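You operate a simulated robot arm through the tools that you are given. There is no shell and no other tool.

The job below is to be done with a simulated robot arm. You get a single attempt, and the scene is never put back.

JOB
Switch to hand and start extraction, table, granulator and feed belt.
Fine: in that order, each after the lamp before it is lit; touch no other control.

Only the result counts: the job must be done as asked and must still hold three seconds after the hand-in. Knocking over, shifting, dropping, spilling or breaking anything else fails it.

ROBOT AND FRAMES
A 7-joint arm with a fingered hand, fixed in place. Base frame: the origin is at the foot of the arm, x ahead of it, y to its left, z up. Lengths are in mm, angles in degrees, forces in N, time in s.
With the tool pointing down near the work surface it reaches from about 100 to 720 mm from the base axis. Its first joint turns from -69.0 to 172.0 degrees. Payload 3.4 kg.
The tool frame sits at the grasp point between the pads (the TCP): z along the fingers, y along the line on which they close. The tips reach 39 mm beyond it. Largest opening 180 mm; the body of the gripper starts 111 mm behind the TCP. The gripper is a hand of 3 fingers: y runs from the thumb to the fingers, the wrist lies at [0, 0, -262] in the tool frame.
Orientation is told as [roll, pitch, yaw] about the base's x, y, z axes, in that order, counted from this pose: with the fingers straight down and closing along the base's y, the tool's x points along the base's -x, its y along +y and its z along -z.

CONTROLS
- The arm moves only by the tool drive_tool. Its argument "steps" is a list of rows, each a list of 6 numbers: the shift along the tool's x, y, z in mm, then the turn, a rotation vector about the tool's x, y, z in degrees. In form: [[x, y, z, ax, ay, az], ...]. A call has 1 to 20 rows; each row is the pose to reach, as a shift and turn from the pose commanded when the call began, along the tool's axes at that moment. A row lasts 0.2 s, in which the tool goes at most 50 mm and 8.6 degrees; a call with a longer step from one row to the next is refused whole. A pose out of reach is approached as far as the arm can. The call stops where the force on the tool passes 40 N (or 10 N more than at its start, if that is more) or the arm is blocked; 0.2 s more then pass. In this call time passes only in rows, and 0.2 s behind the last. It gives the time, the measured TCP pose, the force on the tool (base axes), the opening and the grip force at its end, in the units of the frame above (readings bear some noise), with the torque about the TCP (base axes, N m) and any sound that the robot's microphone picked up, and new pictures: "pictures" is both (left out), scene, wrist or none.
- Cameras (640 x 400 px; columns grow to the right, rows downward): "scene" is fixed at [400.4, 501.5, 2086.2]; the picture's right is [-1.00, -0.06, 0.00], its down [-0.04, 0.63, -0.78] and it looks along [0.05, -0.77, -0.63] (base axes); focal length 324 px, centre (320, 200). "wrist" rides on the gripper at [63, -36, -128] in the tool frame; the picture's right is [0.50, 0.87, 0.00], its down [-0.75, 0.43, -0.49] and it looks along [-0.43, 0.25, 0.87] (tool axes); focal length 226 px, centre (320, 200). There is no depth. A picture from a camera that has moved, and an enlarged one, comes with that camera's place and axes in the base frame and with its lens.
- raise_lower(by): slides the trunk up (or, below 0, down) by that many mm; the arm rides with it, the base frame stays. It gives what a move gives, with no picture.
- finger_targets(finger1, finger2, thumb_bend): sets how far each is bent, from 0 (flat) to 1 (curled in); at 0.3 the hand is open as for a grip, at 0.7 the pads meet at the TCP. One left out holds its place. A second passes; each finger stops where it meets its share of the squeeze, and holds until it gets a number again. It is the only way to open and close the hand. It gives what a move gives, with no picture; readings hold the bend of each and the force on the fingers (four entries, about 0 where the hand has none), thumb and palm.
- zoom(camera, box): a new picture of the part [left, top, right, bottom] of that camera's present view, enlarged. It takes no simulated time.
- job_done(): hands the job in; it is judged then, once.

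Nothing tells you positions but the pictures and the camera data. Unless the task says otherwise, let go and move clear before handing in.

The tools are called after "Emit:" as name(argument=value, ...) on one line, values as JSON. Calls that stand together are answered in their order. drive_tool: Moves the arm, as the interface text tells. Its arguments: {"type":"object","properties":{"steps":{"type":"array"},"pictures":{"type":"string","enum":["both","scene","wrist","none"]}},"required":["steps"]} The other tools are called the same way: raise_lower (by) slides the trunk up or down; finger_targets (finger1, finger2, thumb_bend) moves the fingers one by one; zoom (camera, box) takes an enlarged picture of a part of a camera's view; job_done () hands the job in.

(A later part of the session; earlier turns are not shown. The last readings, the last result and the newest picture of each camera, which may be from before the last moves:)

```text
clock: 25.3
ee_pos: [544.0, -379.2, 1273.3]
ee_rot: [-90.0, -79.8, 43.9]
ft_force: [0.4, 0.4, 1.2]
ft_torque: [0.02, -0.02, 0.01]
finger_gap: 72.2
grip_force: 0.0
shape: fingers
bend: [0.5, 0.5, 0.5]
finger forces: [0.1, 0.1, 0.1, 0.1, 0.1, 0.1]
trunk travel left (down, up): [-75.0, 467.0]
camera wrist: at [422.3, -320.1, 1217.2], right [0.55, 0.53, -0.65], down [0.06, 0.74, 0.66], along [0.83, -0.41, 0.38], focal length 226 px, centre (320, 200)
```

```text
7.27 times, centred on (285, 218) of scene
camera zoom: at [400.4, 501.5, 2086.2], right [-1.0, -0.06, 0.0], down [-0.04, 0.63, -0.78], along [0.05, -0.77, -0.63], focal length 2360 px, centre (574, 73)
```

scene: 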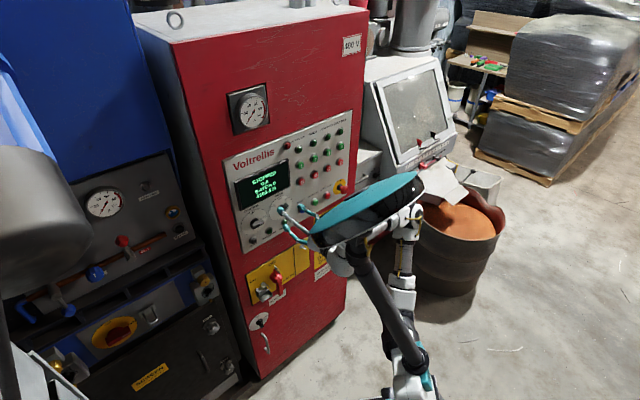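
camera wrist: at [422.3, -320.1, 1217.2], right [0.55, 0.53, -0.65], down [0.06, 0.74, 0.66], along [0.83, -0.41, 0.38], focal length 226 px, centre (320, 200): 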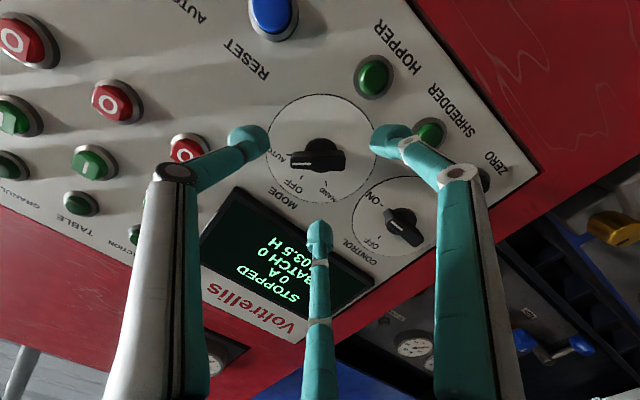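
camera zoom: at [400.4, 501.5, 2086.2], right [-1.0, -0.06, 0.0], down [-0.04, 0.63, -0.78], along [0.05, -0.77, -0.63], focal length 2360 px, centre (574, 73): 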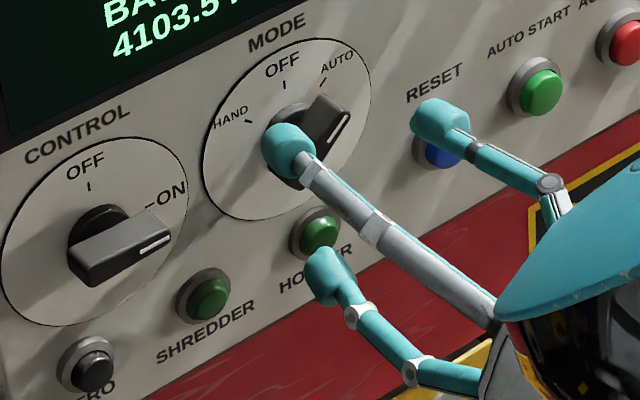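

The knob is centred on the hand axis within about 2 mm, and the open fingertips have room beside it. I advance 30 mm along the axis and recheck.

Emit:
drive_tool(steps=[[0, 0, 10, 0, 0, 0], [0, 0, 20, 0, 0, 0], [0, 0, 30, 0, 0, 0]])

Emit:
zoom(camera="wrist", box=[220, 80, 420, 260])

Emit:
zoom(camera="scene", box=[250, 190, 320, 245])

```text
clock: 26.1
ee_pos: [566.0, -402.6, 1271.2]
ee_rot: [-89.9, -79.6, 43.5]
ft_force: [0.4, 0.1, 0.4]
ft_torque: [-0.01, 0.02, -0.01]
finger_gap: 72.1
grip_force: 0.1
shape: fingers
bend: [0.5, 0.5, 0.5]
finger forces: [0.0, 0.0, 0.1, 0.0, 0.0, 0.0]
trunk travel left (down, up): [-75.0, 467.0]
camera wrist: at [442.9, -342.4, 1216.5], right [0.55, 0.53, -0.65], down [0.07, 0.75, 0.66], along [0.83, -0.41, 0.37], focal length 226 px, centre (320, 200)
```

scene: 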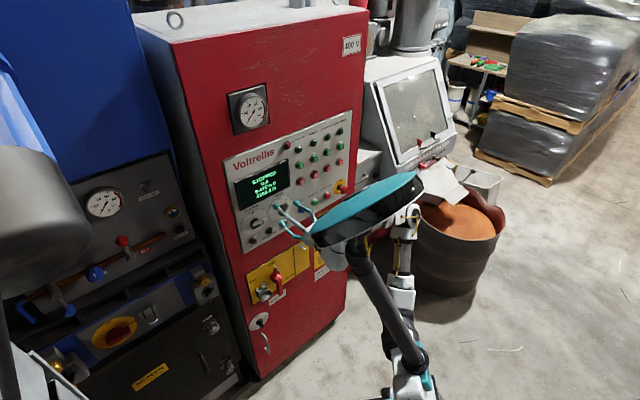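
wrist: 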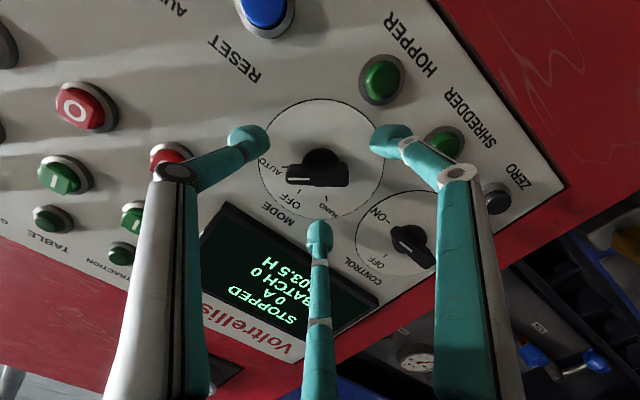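

```text
2.22 times, centred on (320, 170) of wrist
camera zoom: at [442.9, -342.4, 1216.5], right [0.55, 0.53, -0.65], down [0.07, 0.75, 0.66], along [0.83, -0.41, 0.37], focal length 502 px, centre (320, 267)
```

zoom: 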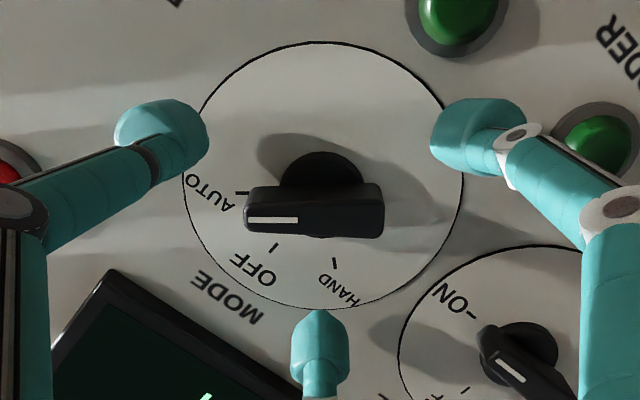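

```text
7.27 times, centred on (285, 218) of scene
camera zoom: at [400.4, 501.5, 2086.2], right [-1.0, -0.06, 0.0], down [-0.04, 0.63, -0.78], along [0.05, -0.77, -0.63], focal length 2360 px, centre (574, 73)
```

zoom: 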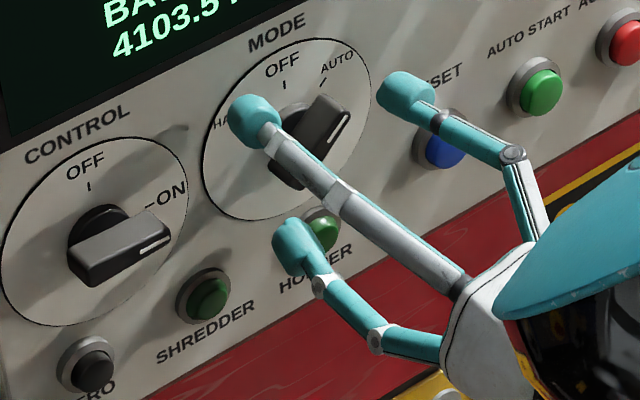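

Alignment holds. I advance the last 14 mm so the tips overlap the bar, then close on it.

Emit:
drive_tool(steps=[[0, 0, 5, 0, 0, 0], [0, 0, 10, 0, 0, 0], [0, 0, 14, 0, 0, 0]], pictures="wrist")

Emit:
zoom(camera="wrist", box=[220, 80, 420, 260])

Emit:
zoom(camera="scene", box=[250, 190, 320, 245])

```text
clock: 26.9
ee_pos: [574.9, -410.7, 1273.4]
ee_rot: [-90.2, -79.6, 44.0]
ft_force: [0.5, -0.6, 0.3]
ft_torque: [0.0, -0.04, 0.02]
finger_gap: 72.3
grip_force: 0.1
shape: fingers
bend: [0.5, 0.5, 0.5]
finger forces: [0.0, 0.0, 0.1, 0.0, 0.0, 0.1]
trunk travel left (down, up): [-75.0, 467.0]
camera wrist: at [452.2, -351.7, 1217.3], right [0.55, 0.53, -0.65], down [0.06, 0.75, 0.66], along [0.83, -0.41, 0.38], focal length 226 px, centre (320, 200)
```

wrist: 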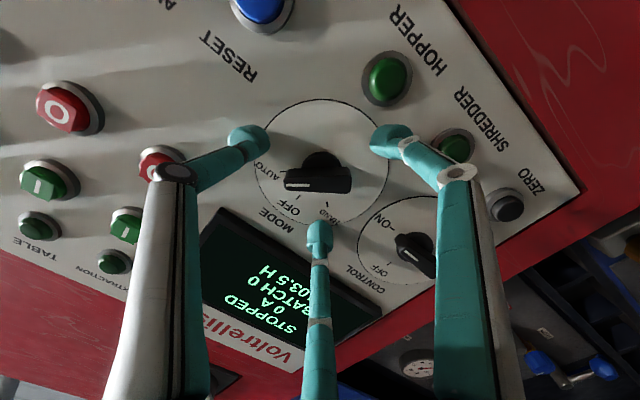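

```text
2.22 times, centred on (320, 170) of wrist
camera zoom: at [452.2, -351.7, 1217.3], right [0.55, 0.53, -0.65], down [0.06, 0.75, 0.66], along [0.83, -0.41, 0.38], focal length 502 px, centre (320, 267)
```

zoom: 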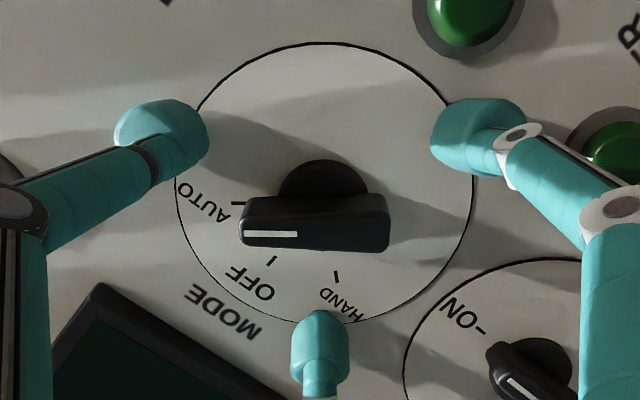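

```text
7.27 times, centred on (285, 218) of scene
camera zoom: at [400.4, 501.5, 2086.2], right [-1.0, -0.06, 0.0], down [-0.04, 0.63, -0.78], along [0.05, -0.77, -0.63], focal length 2360 px, centre (574, 73)
```

zoom: 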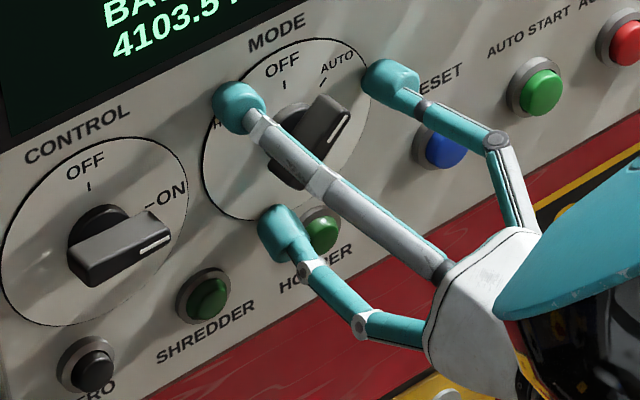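

The tips now flank the bar. I close all three fingers on it.

Emit:
finger_targets(finger1=0.7, finger2=0.7, thumb_bend=0.7)

Emit:
zoom(camera="wrist", box=[220, 80, 420, 260])

Emit:
zoom(camera="scene", box=[220, 165, 320, 245])

```text
clock: 27.9
ee_pos: [573.5, -413.0, 1273.0]
ee_rot: [-89.7, -79.8, 43.5]
ft_force: [-5.3, -5.3, -4.6]
ft_torque: [0.13, 0.06, -0.3]
finger_gap: 10.6
grip_force: 7.2
shape: fingers
bend: [0.66, 0.67, 0.66]
finger forces: [3.7, 2.6, 0.1, 0.1, 7.5, 0.1]
trunk travel left (down, up): [-75.0, 467.0]
```

```text
2.22 times, centred on (320, 170) of wrist
camera zoom: at [451.5, -353.1, 1216.8], right [0.55, 0.53, -0.65], down [0.07, 0.74, 0.66], along [0.83, -0.41, 0.37], focal length 502 px, centre (320, 267)
```

zoom: 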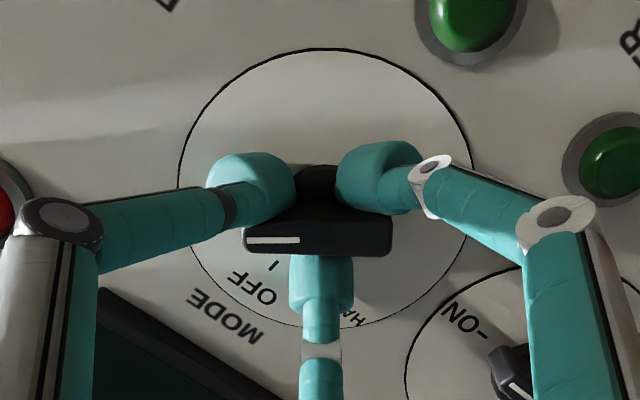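

```text
5.00 times, centred on (270, 205) of scene
camera zoom: at [400.4, 501.5, 2086.2], right [-1.0, -0.06, 0.0], down [-0.04, 0.63, -0.78], along [0.05, -0.77, -0.63], focal length 1622 px, centre (570, 175)
```

zoom: 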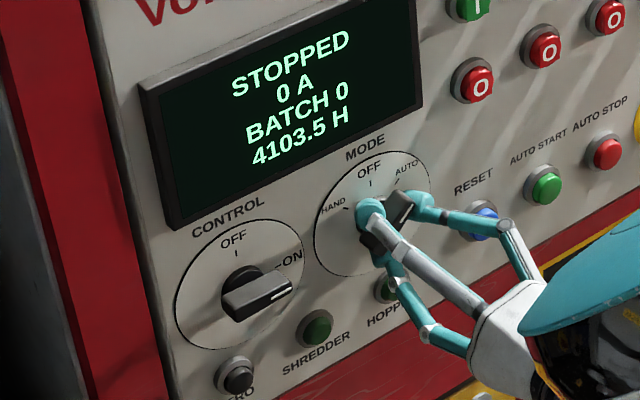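

A solid three-point grip on the bar. I turn the hand −49° (AUTO to OFF) and check.

Emit:
drive_tool(steps=[[0, 0, 0, 0, 0, -7], [0, 0, 0, 0, 0, -14], [0, 0, 0, 0, 0, -21], [0, 0, 0, 0, 0, -28], [0, 0, 0, 0, 0, -35], [0, 0, 0, 0, 0, -42], [0, 0, 0, 0, 0, -49]], pictures="wrist")

Emit:
zoom(camera="wrist", box=[220, 80, 420, 260])

Emit:
zoom(camera="scene", box=[220, 165, 320, 245])

```text
clock: 29.5
ee_pos: [573.3, -411.9, 1272.5]
ee_rot: [-90.2, -30.6, 43.9]
ft_force: [-3.0, -7.8, 3.5]
ft_torque: [-0.1, -0.12, -0.26]
finger_gap: 9.8
grip_force: 7.0
shape: fingers
bend: [0.66, 0.67, 0.66]
finger forces: [3.5, 2.8, 0.1, 0.0, 7.1, 0.1]
trunk travel left (down, up): [-75.0, 467.0]
camera wrist: at [433.3, -369.9, 1271.7], right [0.01, 0.01, -1.0], down [0.29, 0.96, 0.01], along [0.96, -0.29, 0.01], focal length 226 px, centre (320, 200)
```

wrist: 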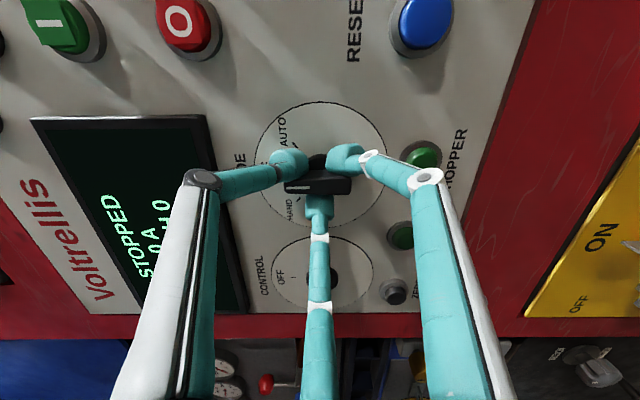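

```text
2.22 times, centred on (320, 170) of wrist
camera zoom: at [433.3, -369.9, 1271.7], right [0.01, 0.01, -1.0], down [0.29, 0.96, 0.01], along [0.96, -0.29, 0.01], focal length 502 px, centre (320, 267)
```

zoom: 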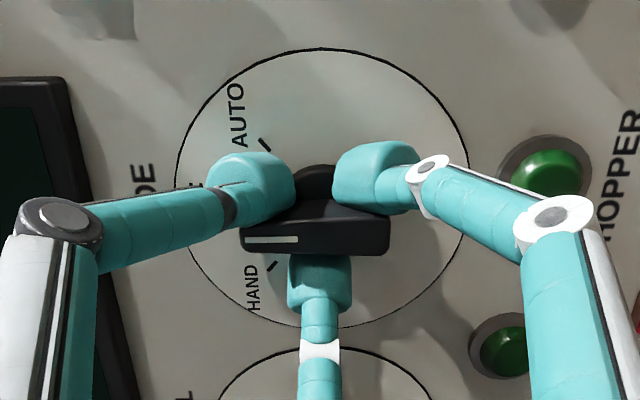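

```text
5.00 times, centred on (270, 205) of scene
camera zoom: at [400.4, 501.5, 2086.2], right [-1.0, -0.06, 0.0], down [-0.04, 0.63, -0.78], along [0.05, -0.77, -0.63], focal length 1622 px, centre (570, 175)
```

zoom: 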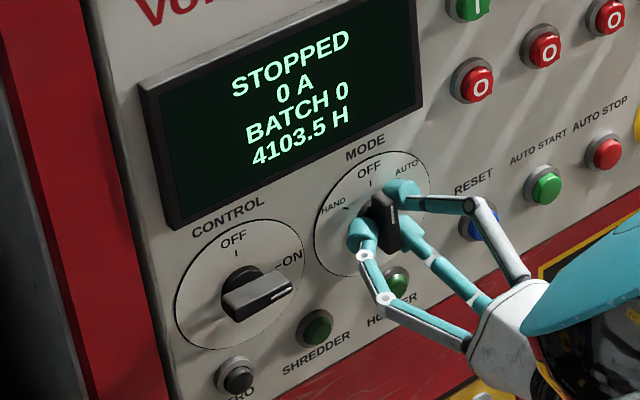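

The knob turned with the hand and now stands at OFF. I turn the rest of the way to HAND.

Emit:
drive_tool(steps=[[0, 0, 0, 0, 0, -7], [0, 0, 0, 0, 0, -14], [0, 0, 0, 0, 0, -21], [0, 0, 0, 0, 0, -28], [0, 0, 0, 0, 0, -35], [0, 0, 0, 0, 0, -42], [0, 0, 0, 0, 0, -48]], pictures="wrist")

Emit:
zoom(camera="wrist", box=[220, 80, 420, 260])

Emit:
zoom(camera="scene", box=[220, 165, 320, 245])

```text
clock: 31.1
ee_pos: [574.2, -409.8, 1272.5]
ee_rot: [-90.0, 17.4, 43.8]
ft_force: [0.4, -4.6, 10.3]
ft_torque: [-0.26, -0.29, -0.06]
finger_gap: 9.4
grip_force: 7.5
shape: fingers
bend: [0.67, 0.67, 0.65]
finger forces: [4.3, 2.2, 0.1, 0.1, 7.8, 0.1]
trunk travel left (down, up): [-75.0, 467.0]
camera wrist: at [450.7, -352.7, 1325.2], right [-0.53, -0.51, -0.68], down [0.08, 0.76, -0.64], along [0.84, -0.4, -0.36], focal length 226 px, centre (320, 200)
```

wrist: 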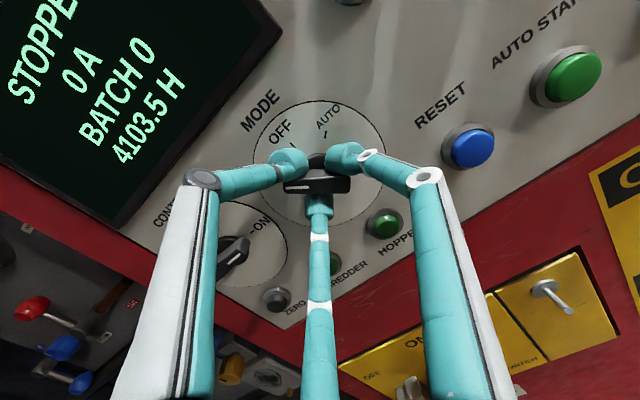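

```text
2.22 times, centred on (320, 170) of wrist
camera zoom: at [450.7, -352.7, 1325.2], right [-0.53, -0.51, -0.68], down [0.08, 0.76, -0.64], along [0.84, -0.4, -0.36], focal length 502 px, centre (320, 267)
```

zoom: 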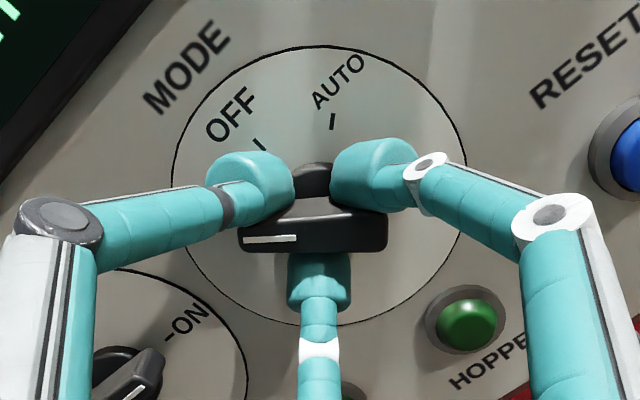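

```text
5.00 times, centred on (270, 205) of scene
camera zoom: at [400.4, 501.5, 2086.2], right [-1.0, -0.06, 0.0], down [-0.04, 0.63, -0.78], along [0.05, -0.77, -0.63], focal length 1622 px, centre (570, 175)
```

zoom: 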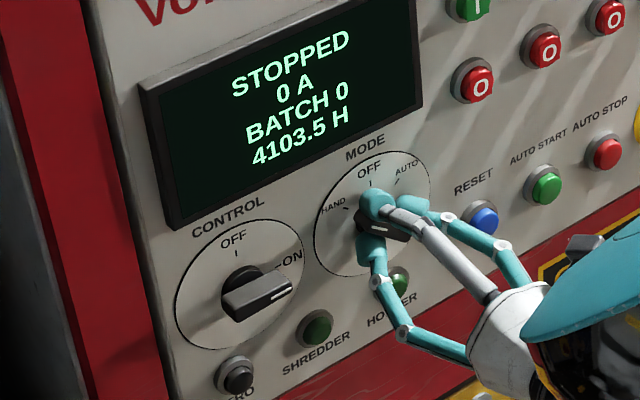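

The bar points at HAND. I open the fingers slightly and look before backing off.

Emit:
finger_targets(finger1=0.57, finger2=0.57, thumb_bend=0.57)

Emit:
drive_tool(steps=[[0, 0, -8, 0, 0, 0], [0, 0, -16, 0, 0, 0], [0, 0, -24, 0, 0, 0], [0, 0, -32, 0, 0, 0], [0, 0, -42, 0, 0, 0], [0, 0, -52, 0, 0, 0]])

Emit:
zoom(camera="wrist", box=[220, 80, 420, 260])

Emit:
zoom(camera="scene", box=[220, 165, 320, 245])

```text
clock: 32.1
ee_pos: [575.8, -410.1, 1271.7]
ee_rot: [-90.0, 17.4, 43.9]
ft_force: [-0.2, -0.4, 0.2]
ft_torque: [0.03, 0.0, 0.01]
finger_gap: 48.5
grip_force: 0.0
shape: fingers
bend: [0.56, 0.56, 0.56]
finger forces: [0.0, 0.1, 0.1, 0.0, 0.0, 0.0]
trunk travel left (down, up): [-75.0, 467.0]
```

```text
clock: 33.5
ee_pos: [538.1, -373.7, 1273.5]
ee_rot: [-90.1, 17.4, 43.9]
ft_force: [-0.9, 0.4, 0.8]
ft_torque: [-0.02, 0.01, 0.0]
finger_gap: 48.2
grip_force: 0.1
shape: fingers
bend: [0.56, 0.56, 0.56]
finger forces: [0.0, 0.1, 0.1, 0.0, 0.1, 0.0]
trunk travel left (down, up): [-75.0, 467.0]
camera wrist: at [414.9, -315.2, 1325.5], right [-0.53, -0.51, -0.68], down [0.08, 0.76, -0.64], along [0.84, -0.4, -0.36], focal length 226 px, centre (320, 200)
```

scene: 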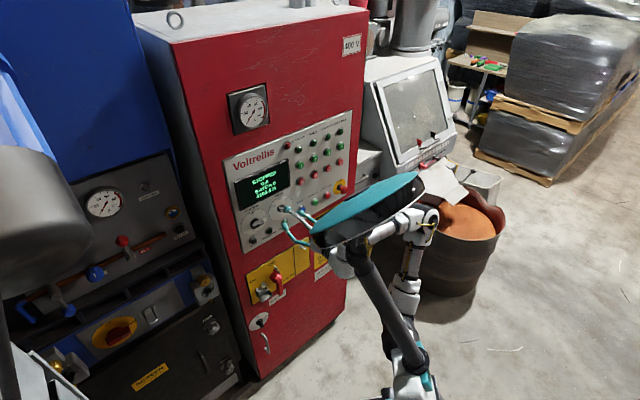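
wrist: 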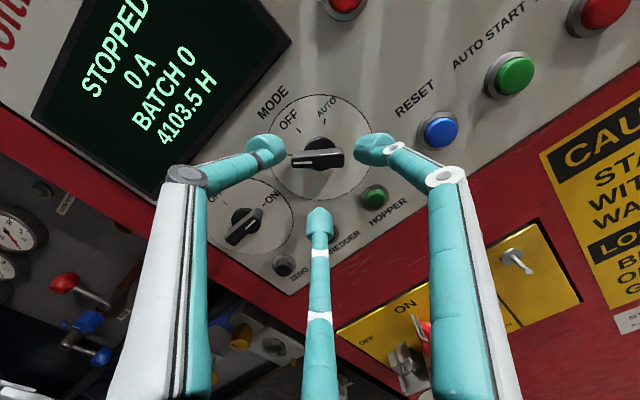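

```text
2.22 times, centred on (320, 170) of wrist
camera zoom: at [414.9, -315.2, 1325.5], right [-0.53, -0.51, -0.68], down [0.08, 0.76, -0.64], along [0.84, -0.4, -0.36], focal length 502 px, centre (320, 267)
```

zoom: 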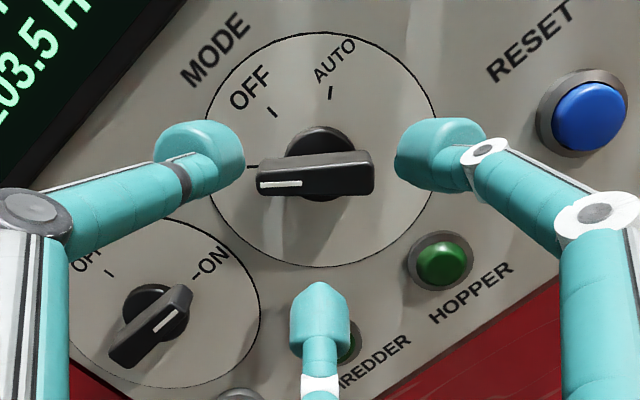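

```text
5.00 times, centred on (270, 205) of scene
camera zoom: at [400.4, 501.5, 2086.2], right [-1.0, -0.06, 0.0], down [-0.04, 0.63, -0.78], along [0.05, -0.77, -0.63], focal length 1622 px, centre (570, 175)
```

zoom: 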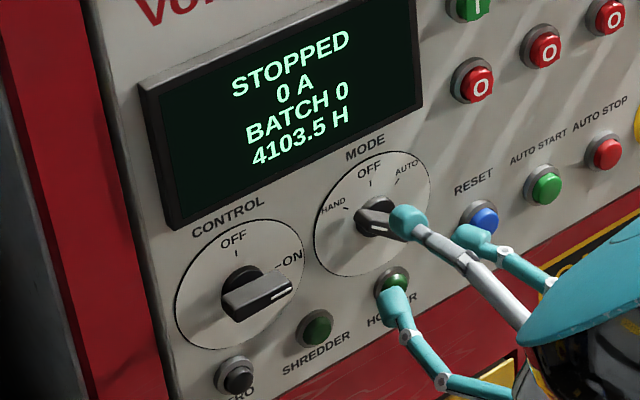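

MODE now stands at HAND, held by its detent, and nothing else moved. I close the fingers into the fist again and move in front of the EXTRACTION "I" button, keeping my distance.

Emit:
finger_targets(finger1=0.7, finger2=0.7, thumb_bend=0.7)

Emit:
drive_tool(steps=[[23.5, -18.05, 0, 0, 0, 0], [47, -36.1, 0, 0, 0, 0], [70.5, -54.15, 0, 0, 0, 0], [94, -72.2, 0, 0, 0, 0], [117.5, -90.25, 0, 0, 0, 0], [141, -108.3, 0, 0, 0, 0]])

Emit:
zoom(camera="scene", box=[270, 105, 360, 185])

```text
clock: 34.5
ee_pos: [538.4, -372.9, 1272.8]
ee_rot: [-90.1, 17.3, 43.9]
ft_force: [1.0, 0.3, -0.1]
ft_torque: [-0.03, 0.01, -0.04]
finger_gap: 0.0
grip_force: 0.0
shape: fingers
bend: [0.7, 0.7, 0.7]
finger forces: [0.1, 0.0, 0.1, 0.0, 0.1, 0.1]
trunk travel left (down, up): [-75.0, 467.0]
```

```text
clock: 35.9
ee_pos: [463.7, -445.2, 1417.4]
ee_rot: [-90.0, 17.3, 43.9]
ft_force: [-0.2, -0.4, 0.3]
ft_torque: [-0.02, -0.04, 0.0]
finger_gap: 0.2
grip_force: 0.3
shape: fingers
bend: [0.7, 0.7, 0.7]
finger forces: [0.1, 0.0, 0.0, 0.0, 0.0, 0.1]
trunk travel left (down, up): [-75.0, 467.0]
camera wrist: at [340.4, -386.3, 1469.7], right [-0.53, -0.51, -0.68], down [0.08, 0.76, -0.64], along [0.84, -0.4, -0.36], focal length 226 px, centre (320, 200)
```

scene: 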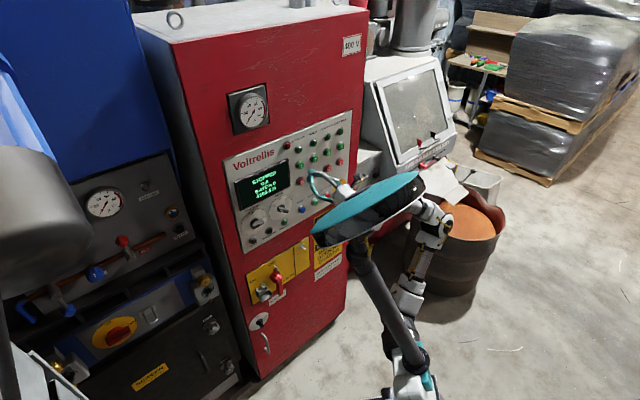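
wrist: 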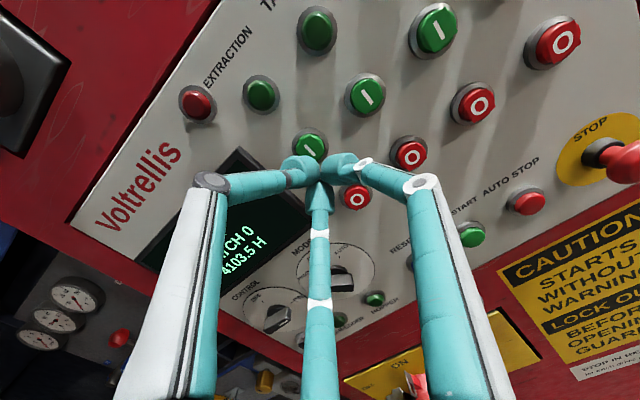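

```text
5.00 times, centred on (315, 145) of scene
camera zoom: at [400.4, 501.5, 2086.2], right [-1.0, -0.06, 0.0], down [-0.04, 0.63, -0.78], along [0.05, -0.77, -0.63], focal length 1622 px, centre (345, 475)
```

zoom: 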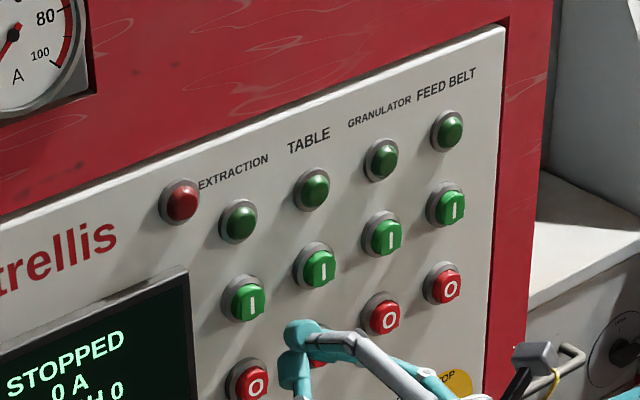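

I'm in front of the EXTRACTION column with the lamps visible to the scene camera. I measure the button's offset from the hand axis.

Emit:
zoom(camera="wrist", box=[240, 100, 400, 200])

Emit:
zoom(camera="wrist", box=[160, 0, 600, 275])

```text
4.00 times, centred on (320, 150) of wrist
camera zoom: at [340.4, -386.3, 1469.7], right [-0.53, -0.51, -0.68], down [0.08, 0.76, -0.64], along [0.84, -0.4, -0.36], focal length 904 px, centre (320, 400)
```

zoom: 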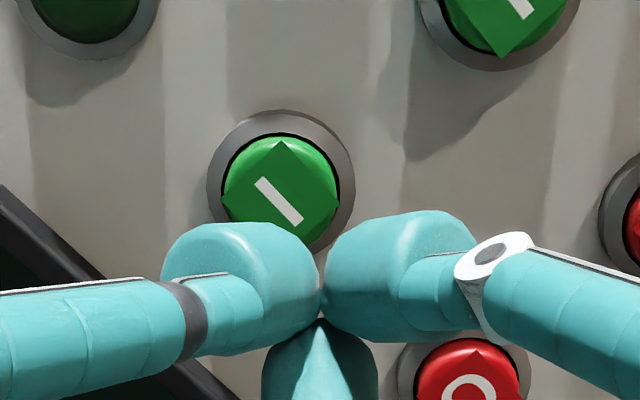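

```text
1.45 times, centred on (380, 138) of wrist
camera zoom: at [340.4, -386.3, 1469.7], right [-0.53, -0.51, -0.68], down [0.08, 0.76, -0.64], along [0.84, -0.4, -0.36], focal length 329 px, centre (233, 291)
```

zoom: 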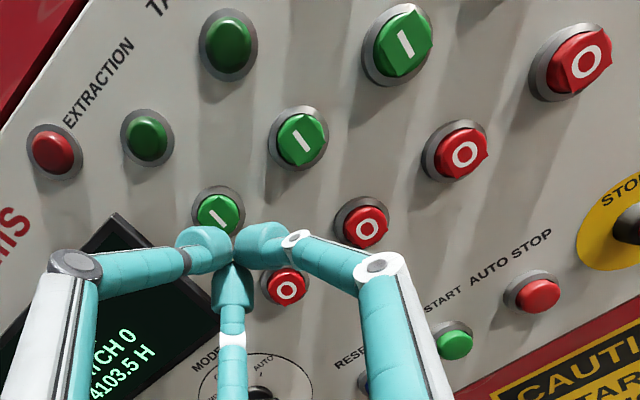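

The button is 0.7/−11.5 mm off the axis and its face about 88 mm ahead of the TCP (tips reach ~39–46). I centre on it and approach 34 mm.

Emit:
drive_tool(steps=[[0.7, -11.5, 0, 0, 0, 0], [0.7, -11.5, 10, 0, 0, 0], [0.7, -11.5, 20, 0, 0, 0], [0.7, -11.5, 28, 0, 0, 0], [0.7, -11.5, 34, 0, 0, 0]])

Emit:
zoom(camera="wrist", box=[220, 80, 420, 260])

Emit:
zoom(camera="scene", box=[270, 105, 360, 185])

```text
clock: 37.1
ee_pos: [490.9, -467.7, 1428.2]
ee_rot: [-90.0, 17.4, 43.8]
ft_force: [-0.3, 0.7, 0.2]
ft_torque: [0.0, -0.02, -0.01]
finger_gap: 0.0
grip_force: 0.1
shape: fingers
bend: [0.7, 0.7, 0.7]
finger forces: [0.0, 0.1, 0.1, 0.0, 0.0, 0.1]
trunk travel left (down, up): [-75.0, 467.0]
camera wrist: at [366.2, -409.2, 1480.6], right [-0.53, -0.51, -0.68], down [0.08, 0.76, -0.64], along [0.84, -0.4, -0.36], focal length 226 px, centre (320, 200)
```

scene: 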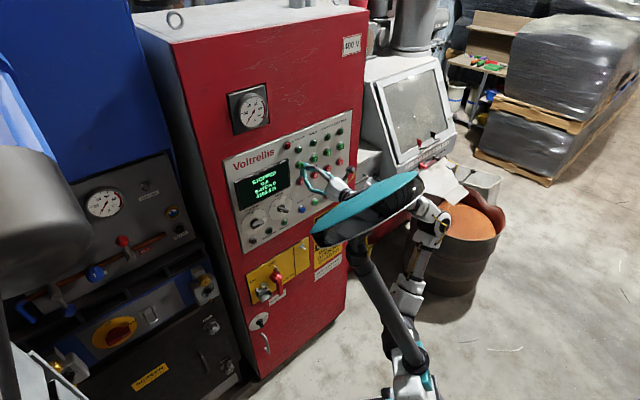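
wrist: 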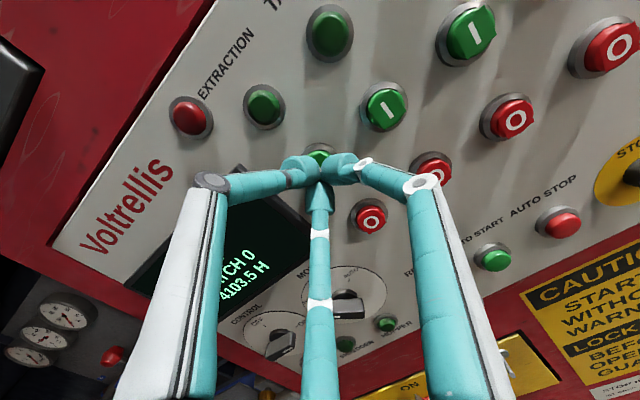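

```text
2.22 times, centred on (320, 170) of wrist
camera zoom: at [366.2, -409.2, 1480.6], right [-0.53, -0.51, -0.68], down [0.08, 0.76, -0.64], along [0.84, -0.4, -0.36], focal length 502 px, centre (320, 267)
```

zoom: 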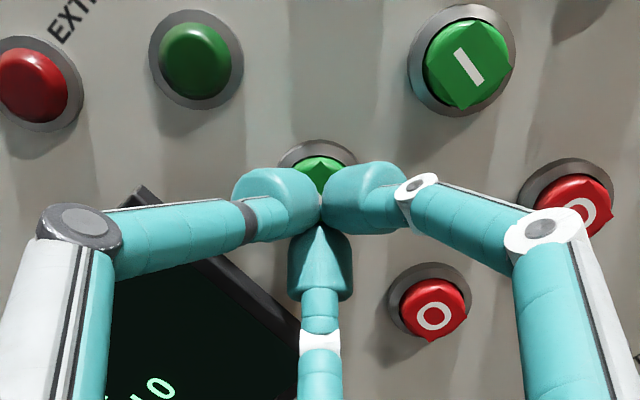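

```text
5.00 times, centred on (315, 145) of scene
camera zoom: at [400.4, 501.5, 2086.2], right [-1.0, -0.06, 0.0], down [-0.04, 0.63, -0.78], along [0.05, -0.77, -0.63], focal length 1622 px, centre (345, 475)
```

zoom: 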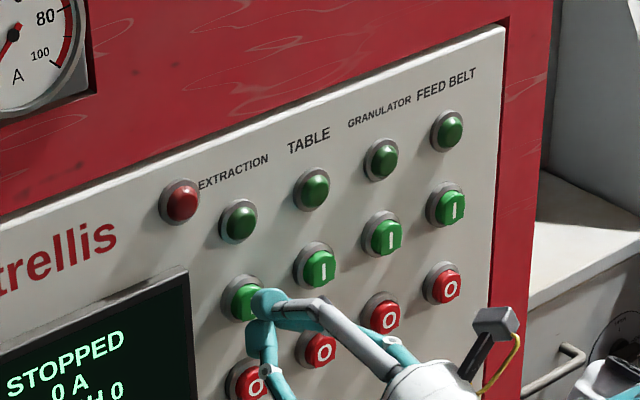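

Well centred; about 8–15 mm to go. I press forward in small steps watching the force.

Emit:
drive_tool(steps=[[0, 0, 2, 0, 0, 0], [0, 0, 4, 0, 0, 0], [0, 0, 6, 0, 0, 0], [0, 0, 8, 0, 0, 0]], pictures="none")

Emit:
zoom(camera="scene", box=[270, 105, 360, 185])

```text
clock: 38.1
ee_pos: [495.4, -472.5, 1429.5]
ee_rot: [-90.0, 17.2, 43.9]
ft_force: [-0.8, 0.3, 0.3]
ft_torque: [0.01, -0.02, 0.01]
finger_gap: 0.1
grip_force: 0.1
shape: fingers
bend: [0.7, 0.7, 0.7]
finger forces: [0.1, 0.0, 0.0, 0.0, 0.0, 0.0]
trunk travel left (down, up): [-75.0, 467.0]
```

```text
5.00 times, centred on (315, 145) of scene
camera zoom: at [400.4, 501.5, 2086.2], right [-1.0, -0.06, 0.0], down [-0.04, 0.63, -0.78], along [0.05, -0.77, -0.63], focal length 1622 px, centre (345, 475)
```

zoom: 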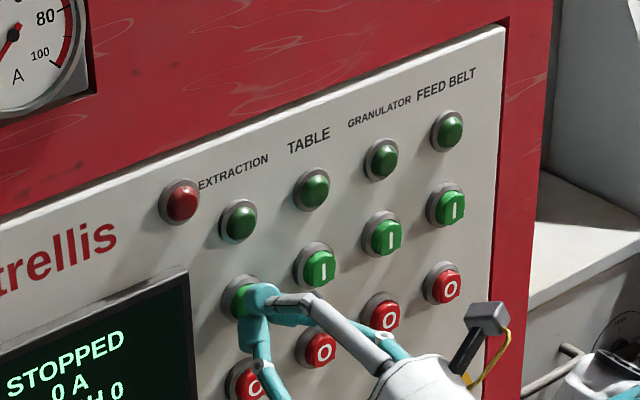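

Emit:
drive_tool(steps=[[0, 0, 1.5, 0, 0, 0], [0, 0, 3, 0, 0, 0], [0, 0, 4.5, 0, 0, 0]], pictures="none")

Emit:
zoom(camera="scene", box=[270, 105, 360, 185])

```text
clock: 38.9
ee_pos: [499.3, -476.9, 1427.5]
ee_rot: [-90.0, 17.3, 44.0]
ft_force: [-0.2, 0.2, 0.1]
ft_torque: [-0.04, 0.0, 0.0]
finger_gap: 0.0
grip_force: 0.0
shape: fingers
bend: [0.7, 0.7, 0.7]
finger forces: [0.1, 0.0, 0.0, 0.1, 0.1, 0.0]
trunk travel left (down, up): [-75.0, 467.0]
```

```text
5.00 times, centred on (315, 145) of scene
camera zoom: at [400.4, 501.5, 2086.2], right [-1.0, -0.06, 0.0], down [-0.04, 0.63, -0.78], along [0.05, -0.77, -0.63], focal length 1622 px, centre (345, 475)
```

zoom: 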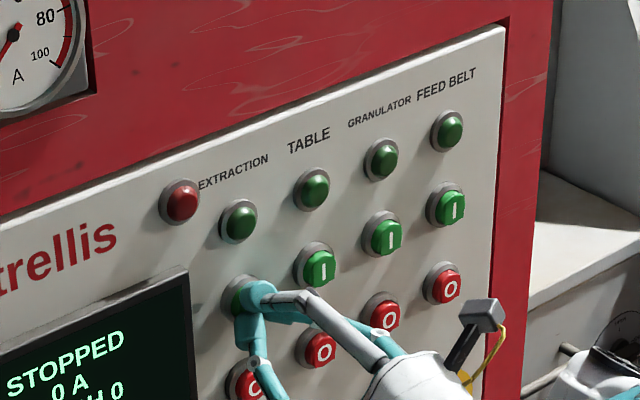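

No contact yet; I go on in small steps.

Emit:
drive_tool(steps=[[0, 0, 1.2, 0, 0, 0], [0, 0, 2.4, 0, 0, 0], [0, 0, 3.6, 0, 0, 0]], pictures="none")

Emit:
zoom(camera="scene", box=[270, 105, 360, 185])

```text
clock: 39.7
ee_pos: [501.6, -479.6, 1427.9]
ee_rot: [-89.9, 17.4, 43.8]
ft_force: [-1.1, 2.3, 0.0]
ft_torque: [0.02, -0.01, 0.0]
finger_gap: 0.0
grip_force: 0.8
shape: fingers
bend: [0.7, 0.7, 0.7]
finger forces: [0.1, 1.7, 0.0, 0.1, 0.0, 0.0]
trunk travel left (down, up): [-75.0, 467.0]
```

```text
5.00 times, centred on (315, 145) of scene
camera zoom: at [400.4, 501.5, 2086.2], right [-1.0, -0.06, 0.0], down [-0.04, 0.63, -0.78], along [0.05, -0.77, -0.63], focal length 1622 px, centre (345, 475)
```

zoom: 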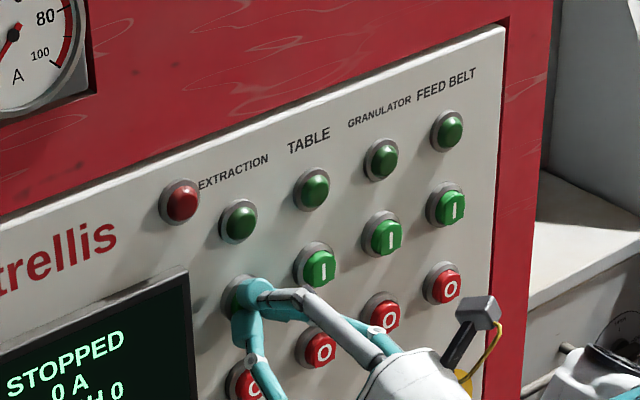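

Contact is made (about 2.5 N). I press on in 1 mm steps.

Emit:
drive_tool(steps=[[0, 0, 1, 0, 0, 0], [0, 0, 2, 0, 0, 0], [0, 0, 3, 0, 0, 0]], pictures="none")

Emit:
zoom(camera="scene", box=[270, 105, 360, 185])

```text
clock: 40.5
ee_pos: [503.1, -480.7, 1428.6]
ee_rot: [-90.0, 17.4, 44.0]
ft_force: [-2.3, 2.0, 0.0]
ft_torque: [0.02, 0.05, 0.03]
finger_gap: 0.1
grip_force: 1.9
shape: fingers
bend: [0.7, 0.7, 0.7]
finger forces: [0.8, 2.9, 0.0, 0.0, 0.1, 0.1]
trunk travel left (down, up): [-75.0, 467.0]
heard: click
```

```text
5.00 times, centred on (315, 145) of scene
camera zoom: at [400.4, 501.5, 2086.2], right [-1.0, -0.06, 0.0], down [-0.04, 0.63, -0.78], along [0.05, -0.77, -0.63], focal length 1622 px, centre (345, 475)
```

zoom: 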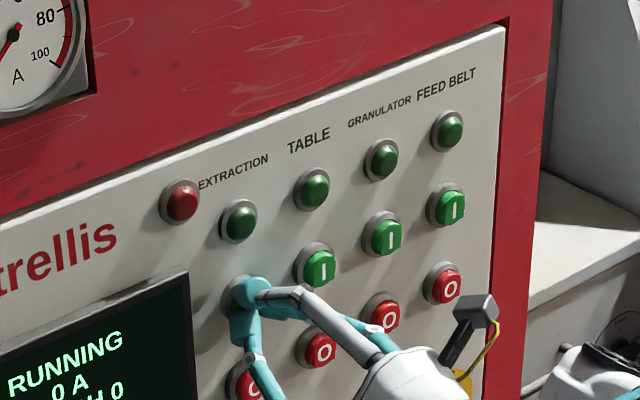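

A click was heard and the display reads RUNNING. I back off 18 mm and check the lamp.

Emit:
drive_tool(steps=[[0, 0, -6, 0, 0, 0], [0, 0, -12, 0, 0, 0], [0, 0, -18, 0, 0, 0], [0, 0, -24, 0, 0, 0]])

Emit:
zoom(camera="scene", box=[230, 105, 360, 215])

Emit:
zoom(camera="wrist", box=[220, 0, 480, 220])

```text
clock: 41.5
ee_pos: [486.8, -463.2, 1428.5]
ee_rot: [-90.0, 17.3, 44.0]
ft_force: [-0.3, 0.4, -1.1]
ft_torque: [0.04, 0.03, 0.04]
finger_gap: 0.0
grip_force: 0.0
shape: fingers
bend: [0.7, 0.7, 0.7]
finger forces: [0.0, 0.0, 0.1, 0.0, 0.0, 0.0]
trunk travel left (down, up): [-75.0, 467.0]
camera wrist: at [362.9, -405.4, 1481.4], right [-0.53, -0.51, -0.68], down [0.08, 0.76, -0.64], along [0.84, -0.4, -0.36], focal length 226 px, centre (320, 200)
```

scene: 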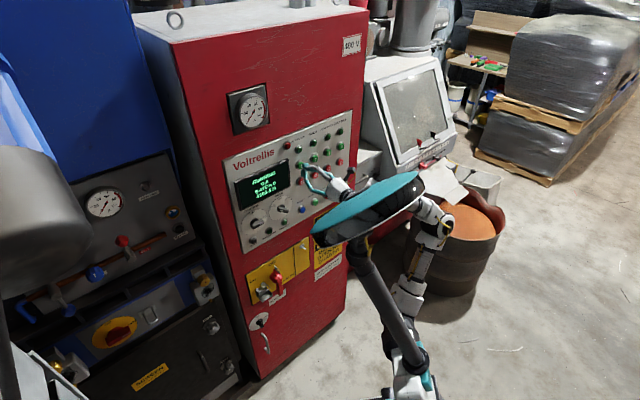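
wrist: 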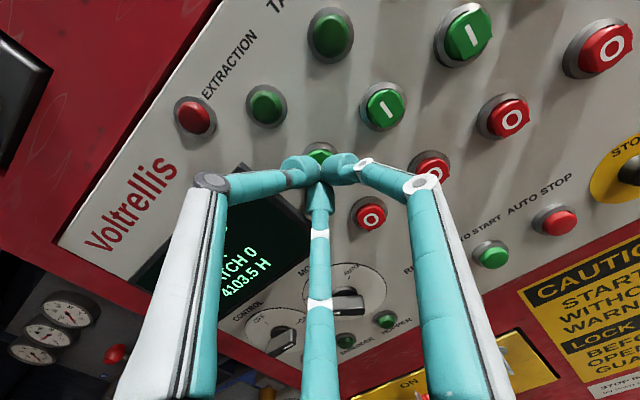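

```text
3.64 times, centred on (295, 160) of scene
camera zoom: at [400.4, 501.5, 2086.2], right [-1.0, -0.06, 0.0], down [-0.04, 0.63, -0.78], along [0.05, -0.77, -0.63], focal length 1180 px, centre (411, 346)
```

zoom: 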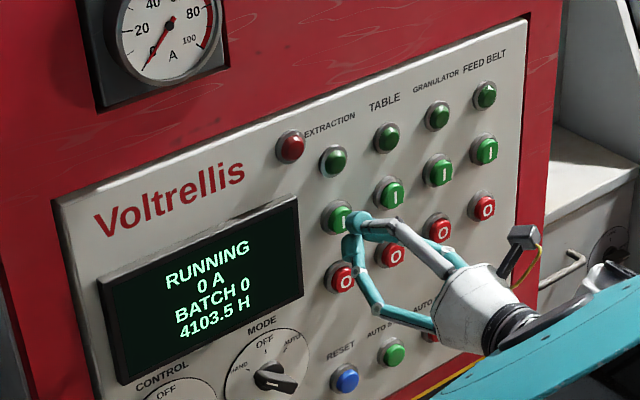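

```text
1.82 times, centred on (350, 110) of wrist
camera zoom: at [362.9, -405.4, 1481.4], right [-0.53, -0.51, -0.68], down [0.08, 0.76, -0.64], along [0.84, -0.4, -0.36], focal length 411 px, centre (266, 364)
```

zoom: 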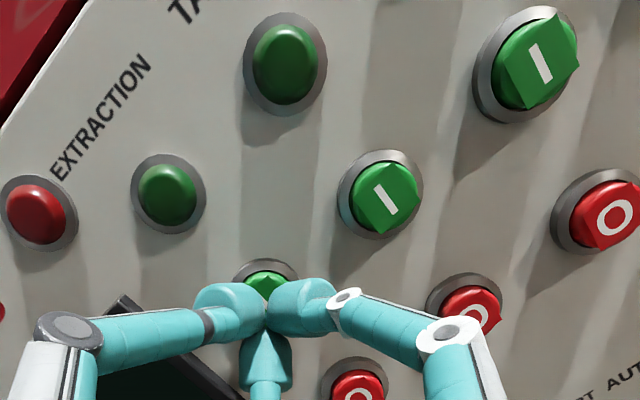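

EXTRACTION runs on the display but its lamp isn't lit yet. I wait a few seconds without moving.

Emit:
drive_tool(steps=[[0, 0, 0, 0, 0, 0], [0, 0, 0, 0, 0, 0], [0, 0, 0, 0, 0, 0], [0, 0, 0, 0, 0, 0], [0, 0, 0, 0, 0, 0], [0, 0, 0, 0, 0, 0], [0, 0, 0, 0, 0, 0], [0, 0, 0, 0, 0, 0], [0, 0, 0, 0, 0, 0], [0, 0, 0, 0, 0, 0]], pictures="none")

Emit:
zoom(camera="scene", box=[230, 105, 360, 215])

```text
clock: 43.7
ee_pos: [487.8, -463.4, 1428.7]
ee_rot: [-90.0, 17.4, 44.0]
ft_force: [-0.1, 0.5, -0.2]
ft_torque: [0.01, 0.01, 0.0]
finger_gap: 0.0
grip_force: 0.1
shape: fingers
bend: [0.7, 0.7, 0.7]
finger forces: [0.1, 0.1, 0.0, 0.0, 0.0, 0.0]
trunk travel left (down, up): [-75.0, 467.0]
```

```text
3.64 times, centred on (295, 160) of scene
camera zoom: at [400.4, 501.5, 2086.2], right [-1.0, -0.06, 0.0], down [-0.04, 0.63, -0.78], along [0.05, -0.77, -0.63], focal length 1180 px, centre (411, 346)
```

zoom: 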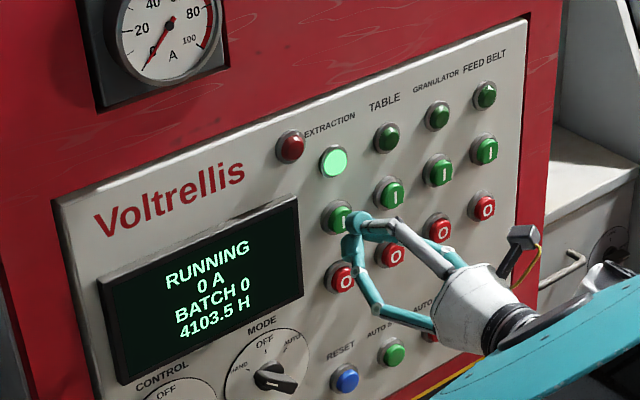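

The EXTRACTION lamp is lit. Now I shift sideways one column to TABLE "I".

Emit:
drive_tool(steps=[[0, 0, -8, 0, 0, 0], [22.3, 6.7, -8, 0, 0, 0], [44.7, 13.4, -8, 0, 0, 0], [67, 20.1, -8, 0, 0, 0], [67, 20.1, 0, 0, 0, 0]])

Emit:
zoom(camera="wrist", box=[220, 80, 420, 260])

Emit:
zoom(camera="scene", box=[230, 105, 360, 215])

```text
clock: 44.9
ee_pos: [437.8, -512.5, 1429.7]
ee_rot: [-90.0, 17.4, 43.9]
ft_force: [0.9, 1.0, 0.5]
ft_torque: [-0.01, 0.03, -0.01]
finger_gap: 0.0
grip_force: 0.1
shape: fingers
bend: [0.7, 0.7, 0.7]
finger forces: [0.1, 0.0, 0.1, 0.0, 0.0, 0.1]
trunk travel left (down, up): [-75.0, 467.0]
camera wrist: at [313.9, -453.5, 1482.1], right [-0.53, -0.51, -0.68], down [0.08, 0.76, -0.64], along [0.84, -0.4, -0.36], focal length 226 px, centre (320, 200)
```

scene: 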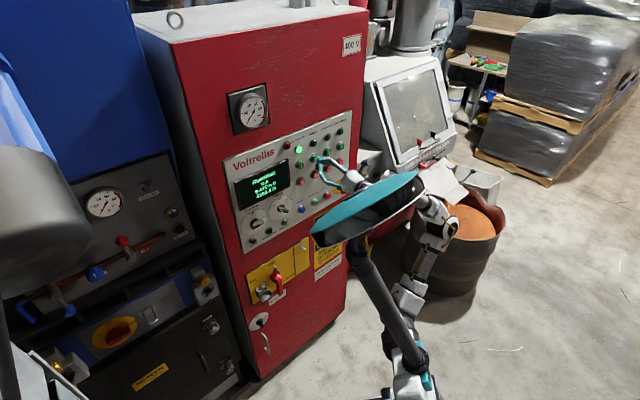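
wrist: 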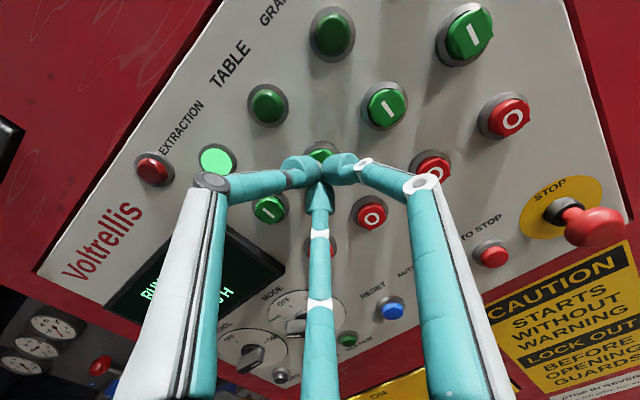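

```text
2.22 times, centred on (320, 170) of wrist
camera zoom: at [313.9, -453.5, 1482.1], right [-0.53, -0.51, -0.68], down [0.08, 0.76, -0.64], along [0.84, -0.4, -0.36], focal length 502 px, centre (320, 267)
```

zoom: 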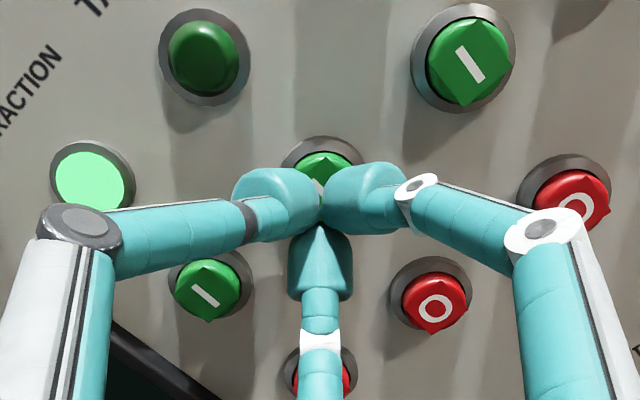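

```text
3.64 times, centred on (295, 160) of scene
camera zoom: at [400.4, 501.5, 2086.2], right [-1.0, -0.06, 0.0], down [-0.04, 0.63, -0.78], along [0.05, -0.77, -0.63], focal length 1180 px, centre (411, 346)
```

zoom: 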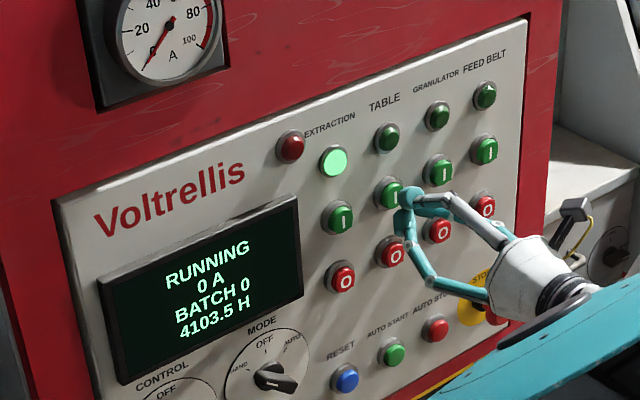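

Centred on TABLE "I" with the EXTRACTION lamp lit. I press with small final steps as before.

Emit:
drive_tool(steps=[[0, 0, 6, 0, 0, 0], [0, 0, 12, 0, 0, 0], [0, 0, 17, 0, 0, 0], [0, 0, 19, 0, 0, 0], [0, 0, 20.5, 0, 0, 0], [0, 0, 22, 0, 0, 0]], pictures="none")

Emit:
drive_tool(steps=[[0, 0, 1, 0, 0, 0], [0, 0, 2, 0, 0, 0]], pictures="none")

Emit:
zoom(camera="scene", box=[230, 105, 360, 215])

```text
clock: 46.3
ee_pos: [450.6, -526.9, 1429.7]
ee_rot: [-89.9, 17.3, 44.0]
ft_force: [-0.8, 0.8, -0.1]
ft_torque: [0.02, 0.01, 0.04]
finger_gap: 0.0
grip_force: 1.0
shape: fingers
bend: [0.7, 0.7, 0.7]
finger forces: [0.0, 1.4, 0.0, 0.0, 0.1, 0.1]
trunk travel left (down, up): [-75.0, 467.0]
```

```text
clock: 46.9
ee_pos: [452.5, -529.2, 1429.9]
ee_rot: [-90.1, 17.4, 43.9]
ft_force: [-1.2, 2.1, -0.6]
ft_torque: [0.04, 0.02, 0.01]
finger_gap: 0.1
grip_force: 1.6
shape: fingers
bend: [0.7, 0.7, 0.7]
finger forces: [1.0, 2.4, 0.0, 0.0, 0.0, 0.1]
trunk travel left (down, up): [-75.0, 467.0]
heard: click
```

```text
3.64 times, centred on (295, 160) of scene
camera zoom: at [400.4, 501.5, 2086.2], right [-1.0, -0.06, 0.0], down [-0.04, 0.63, -0.78], along [0.05, -0.77, -0.63], focal length 1180 px, centre (411, 346)
```

zoom: 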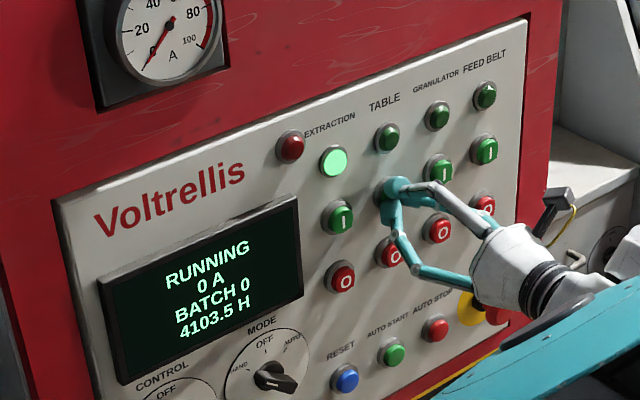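

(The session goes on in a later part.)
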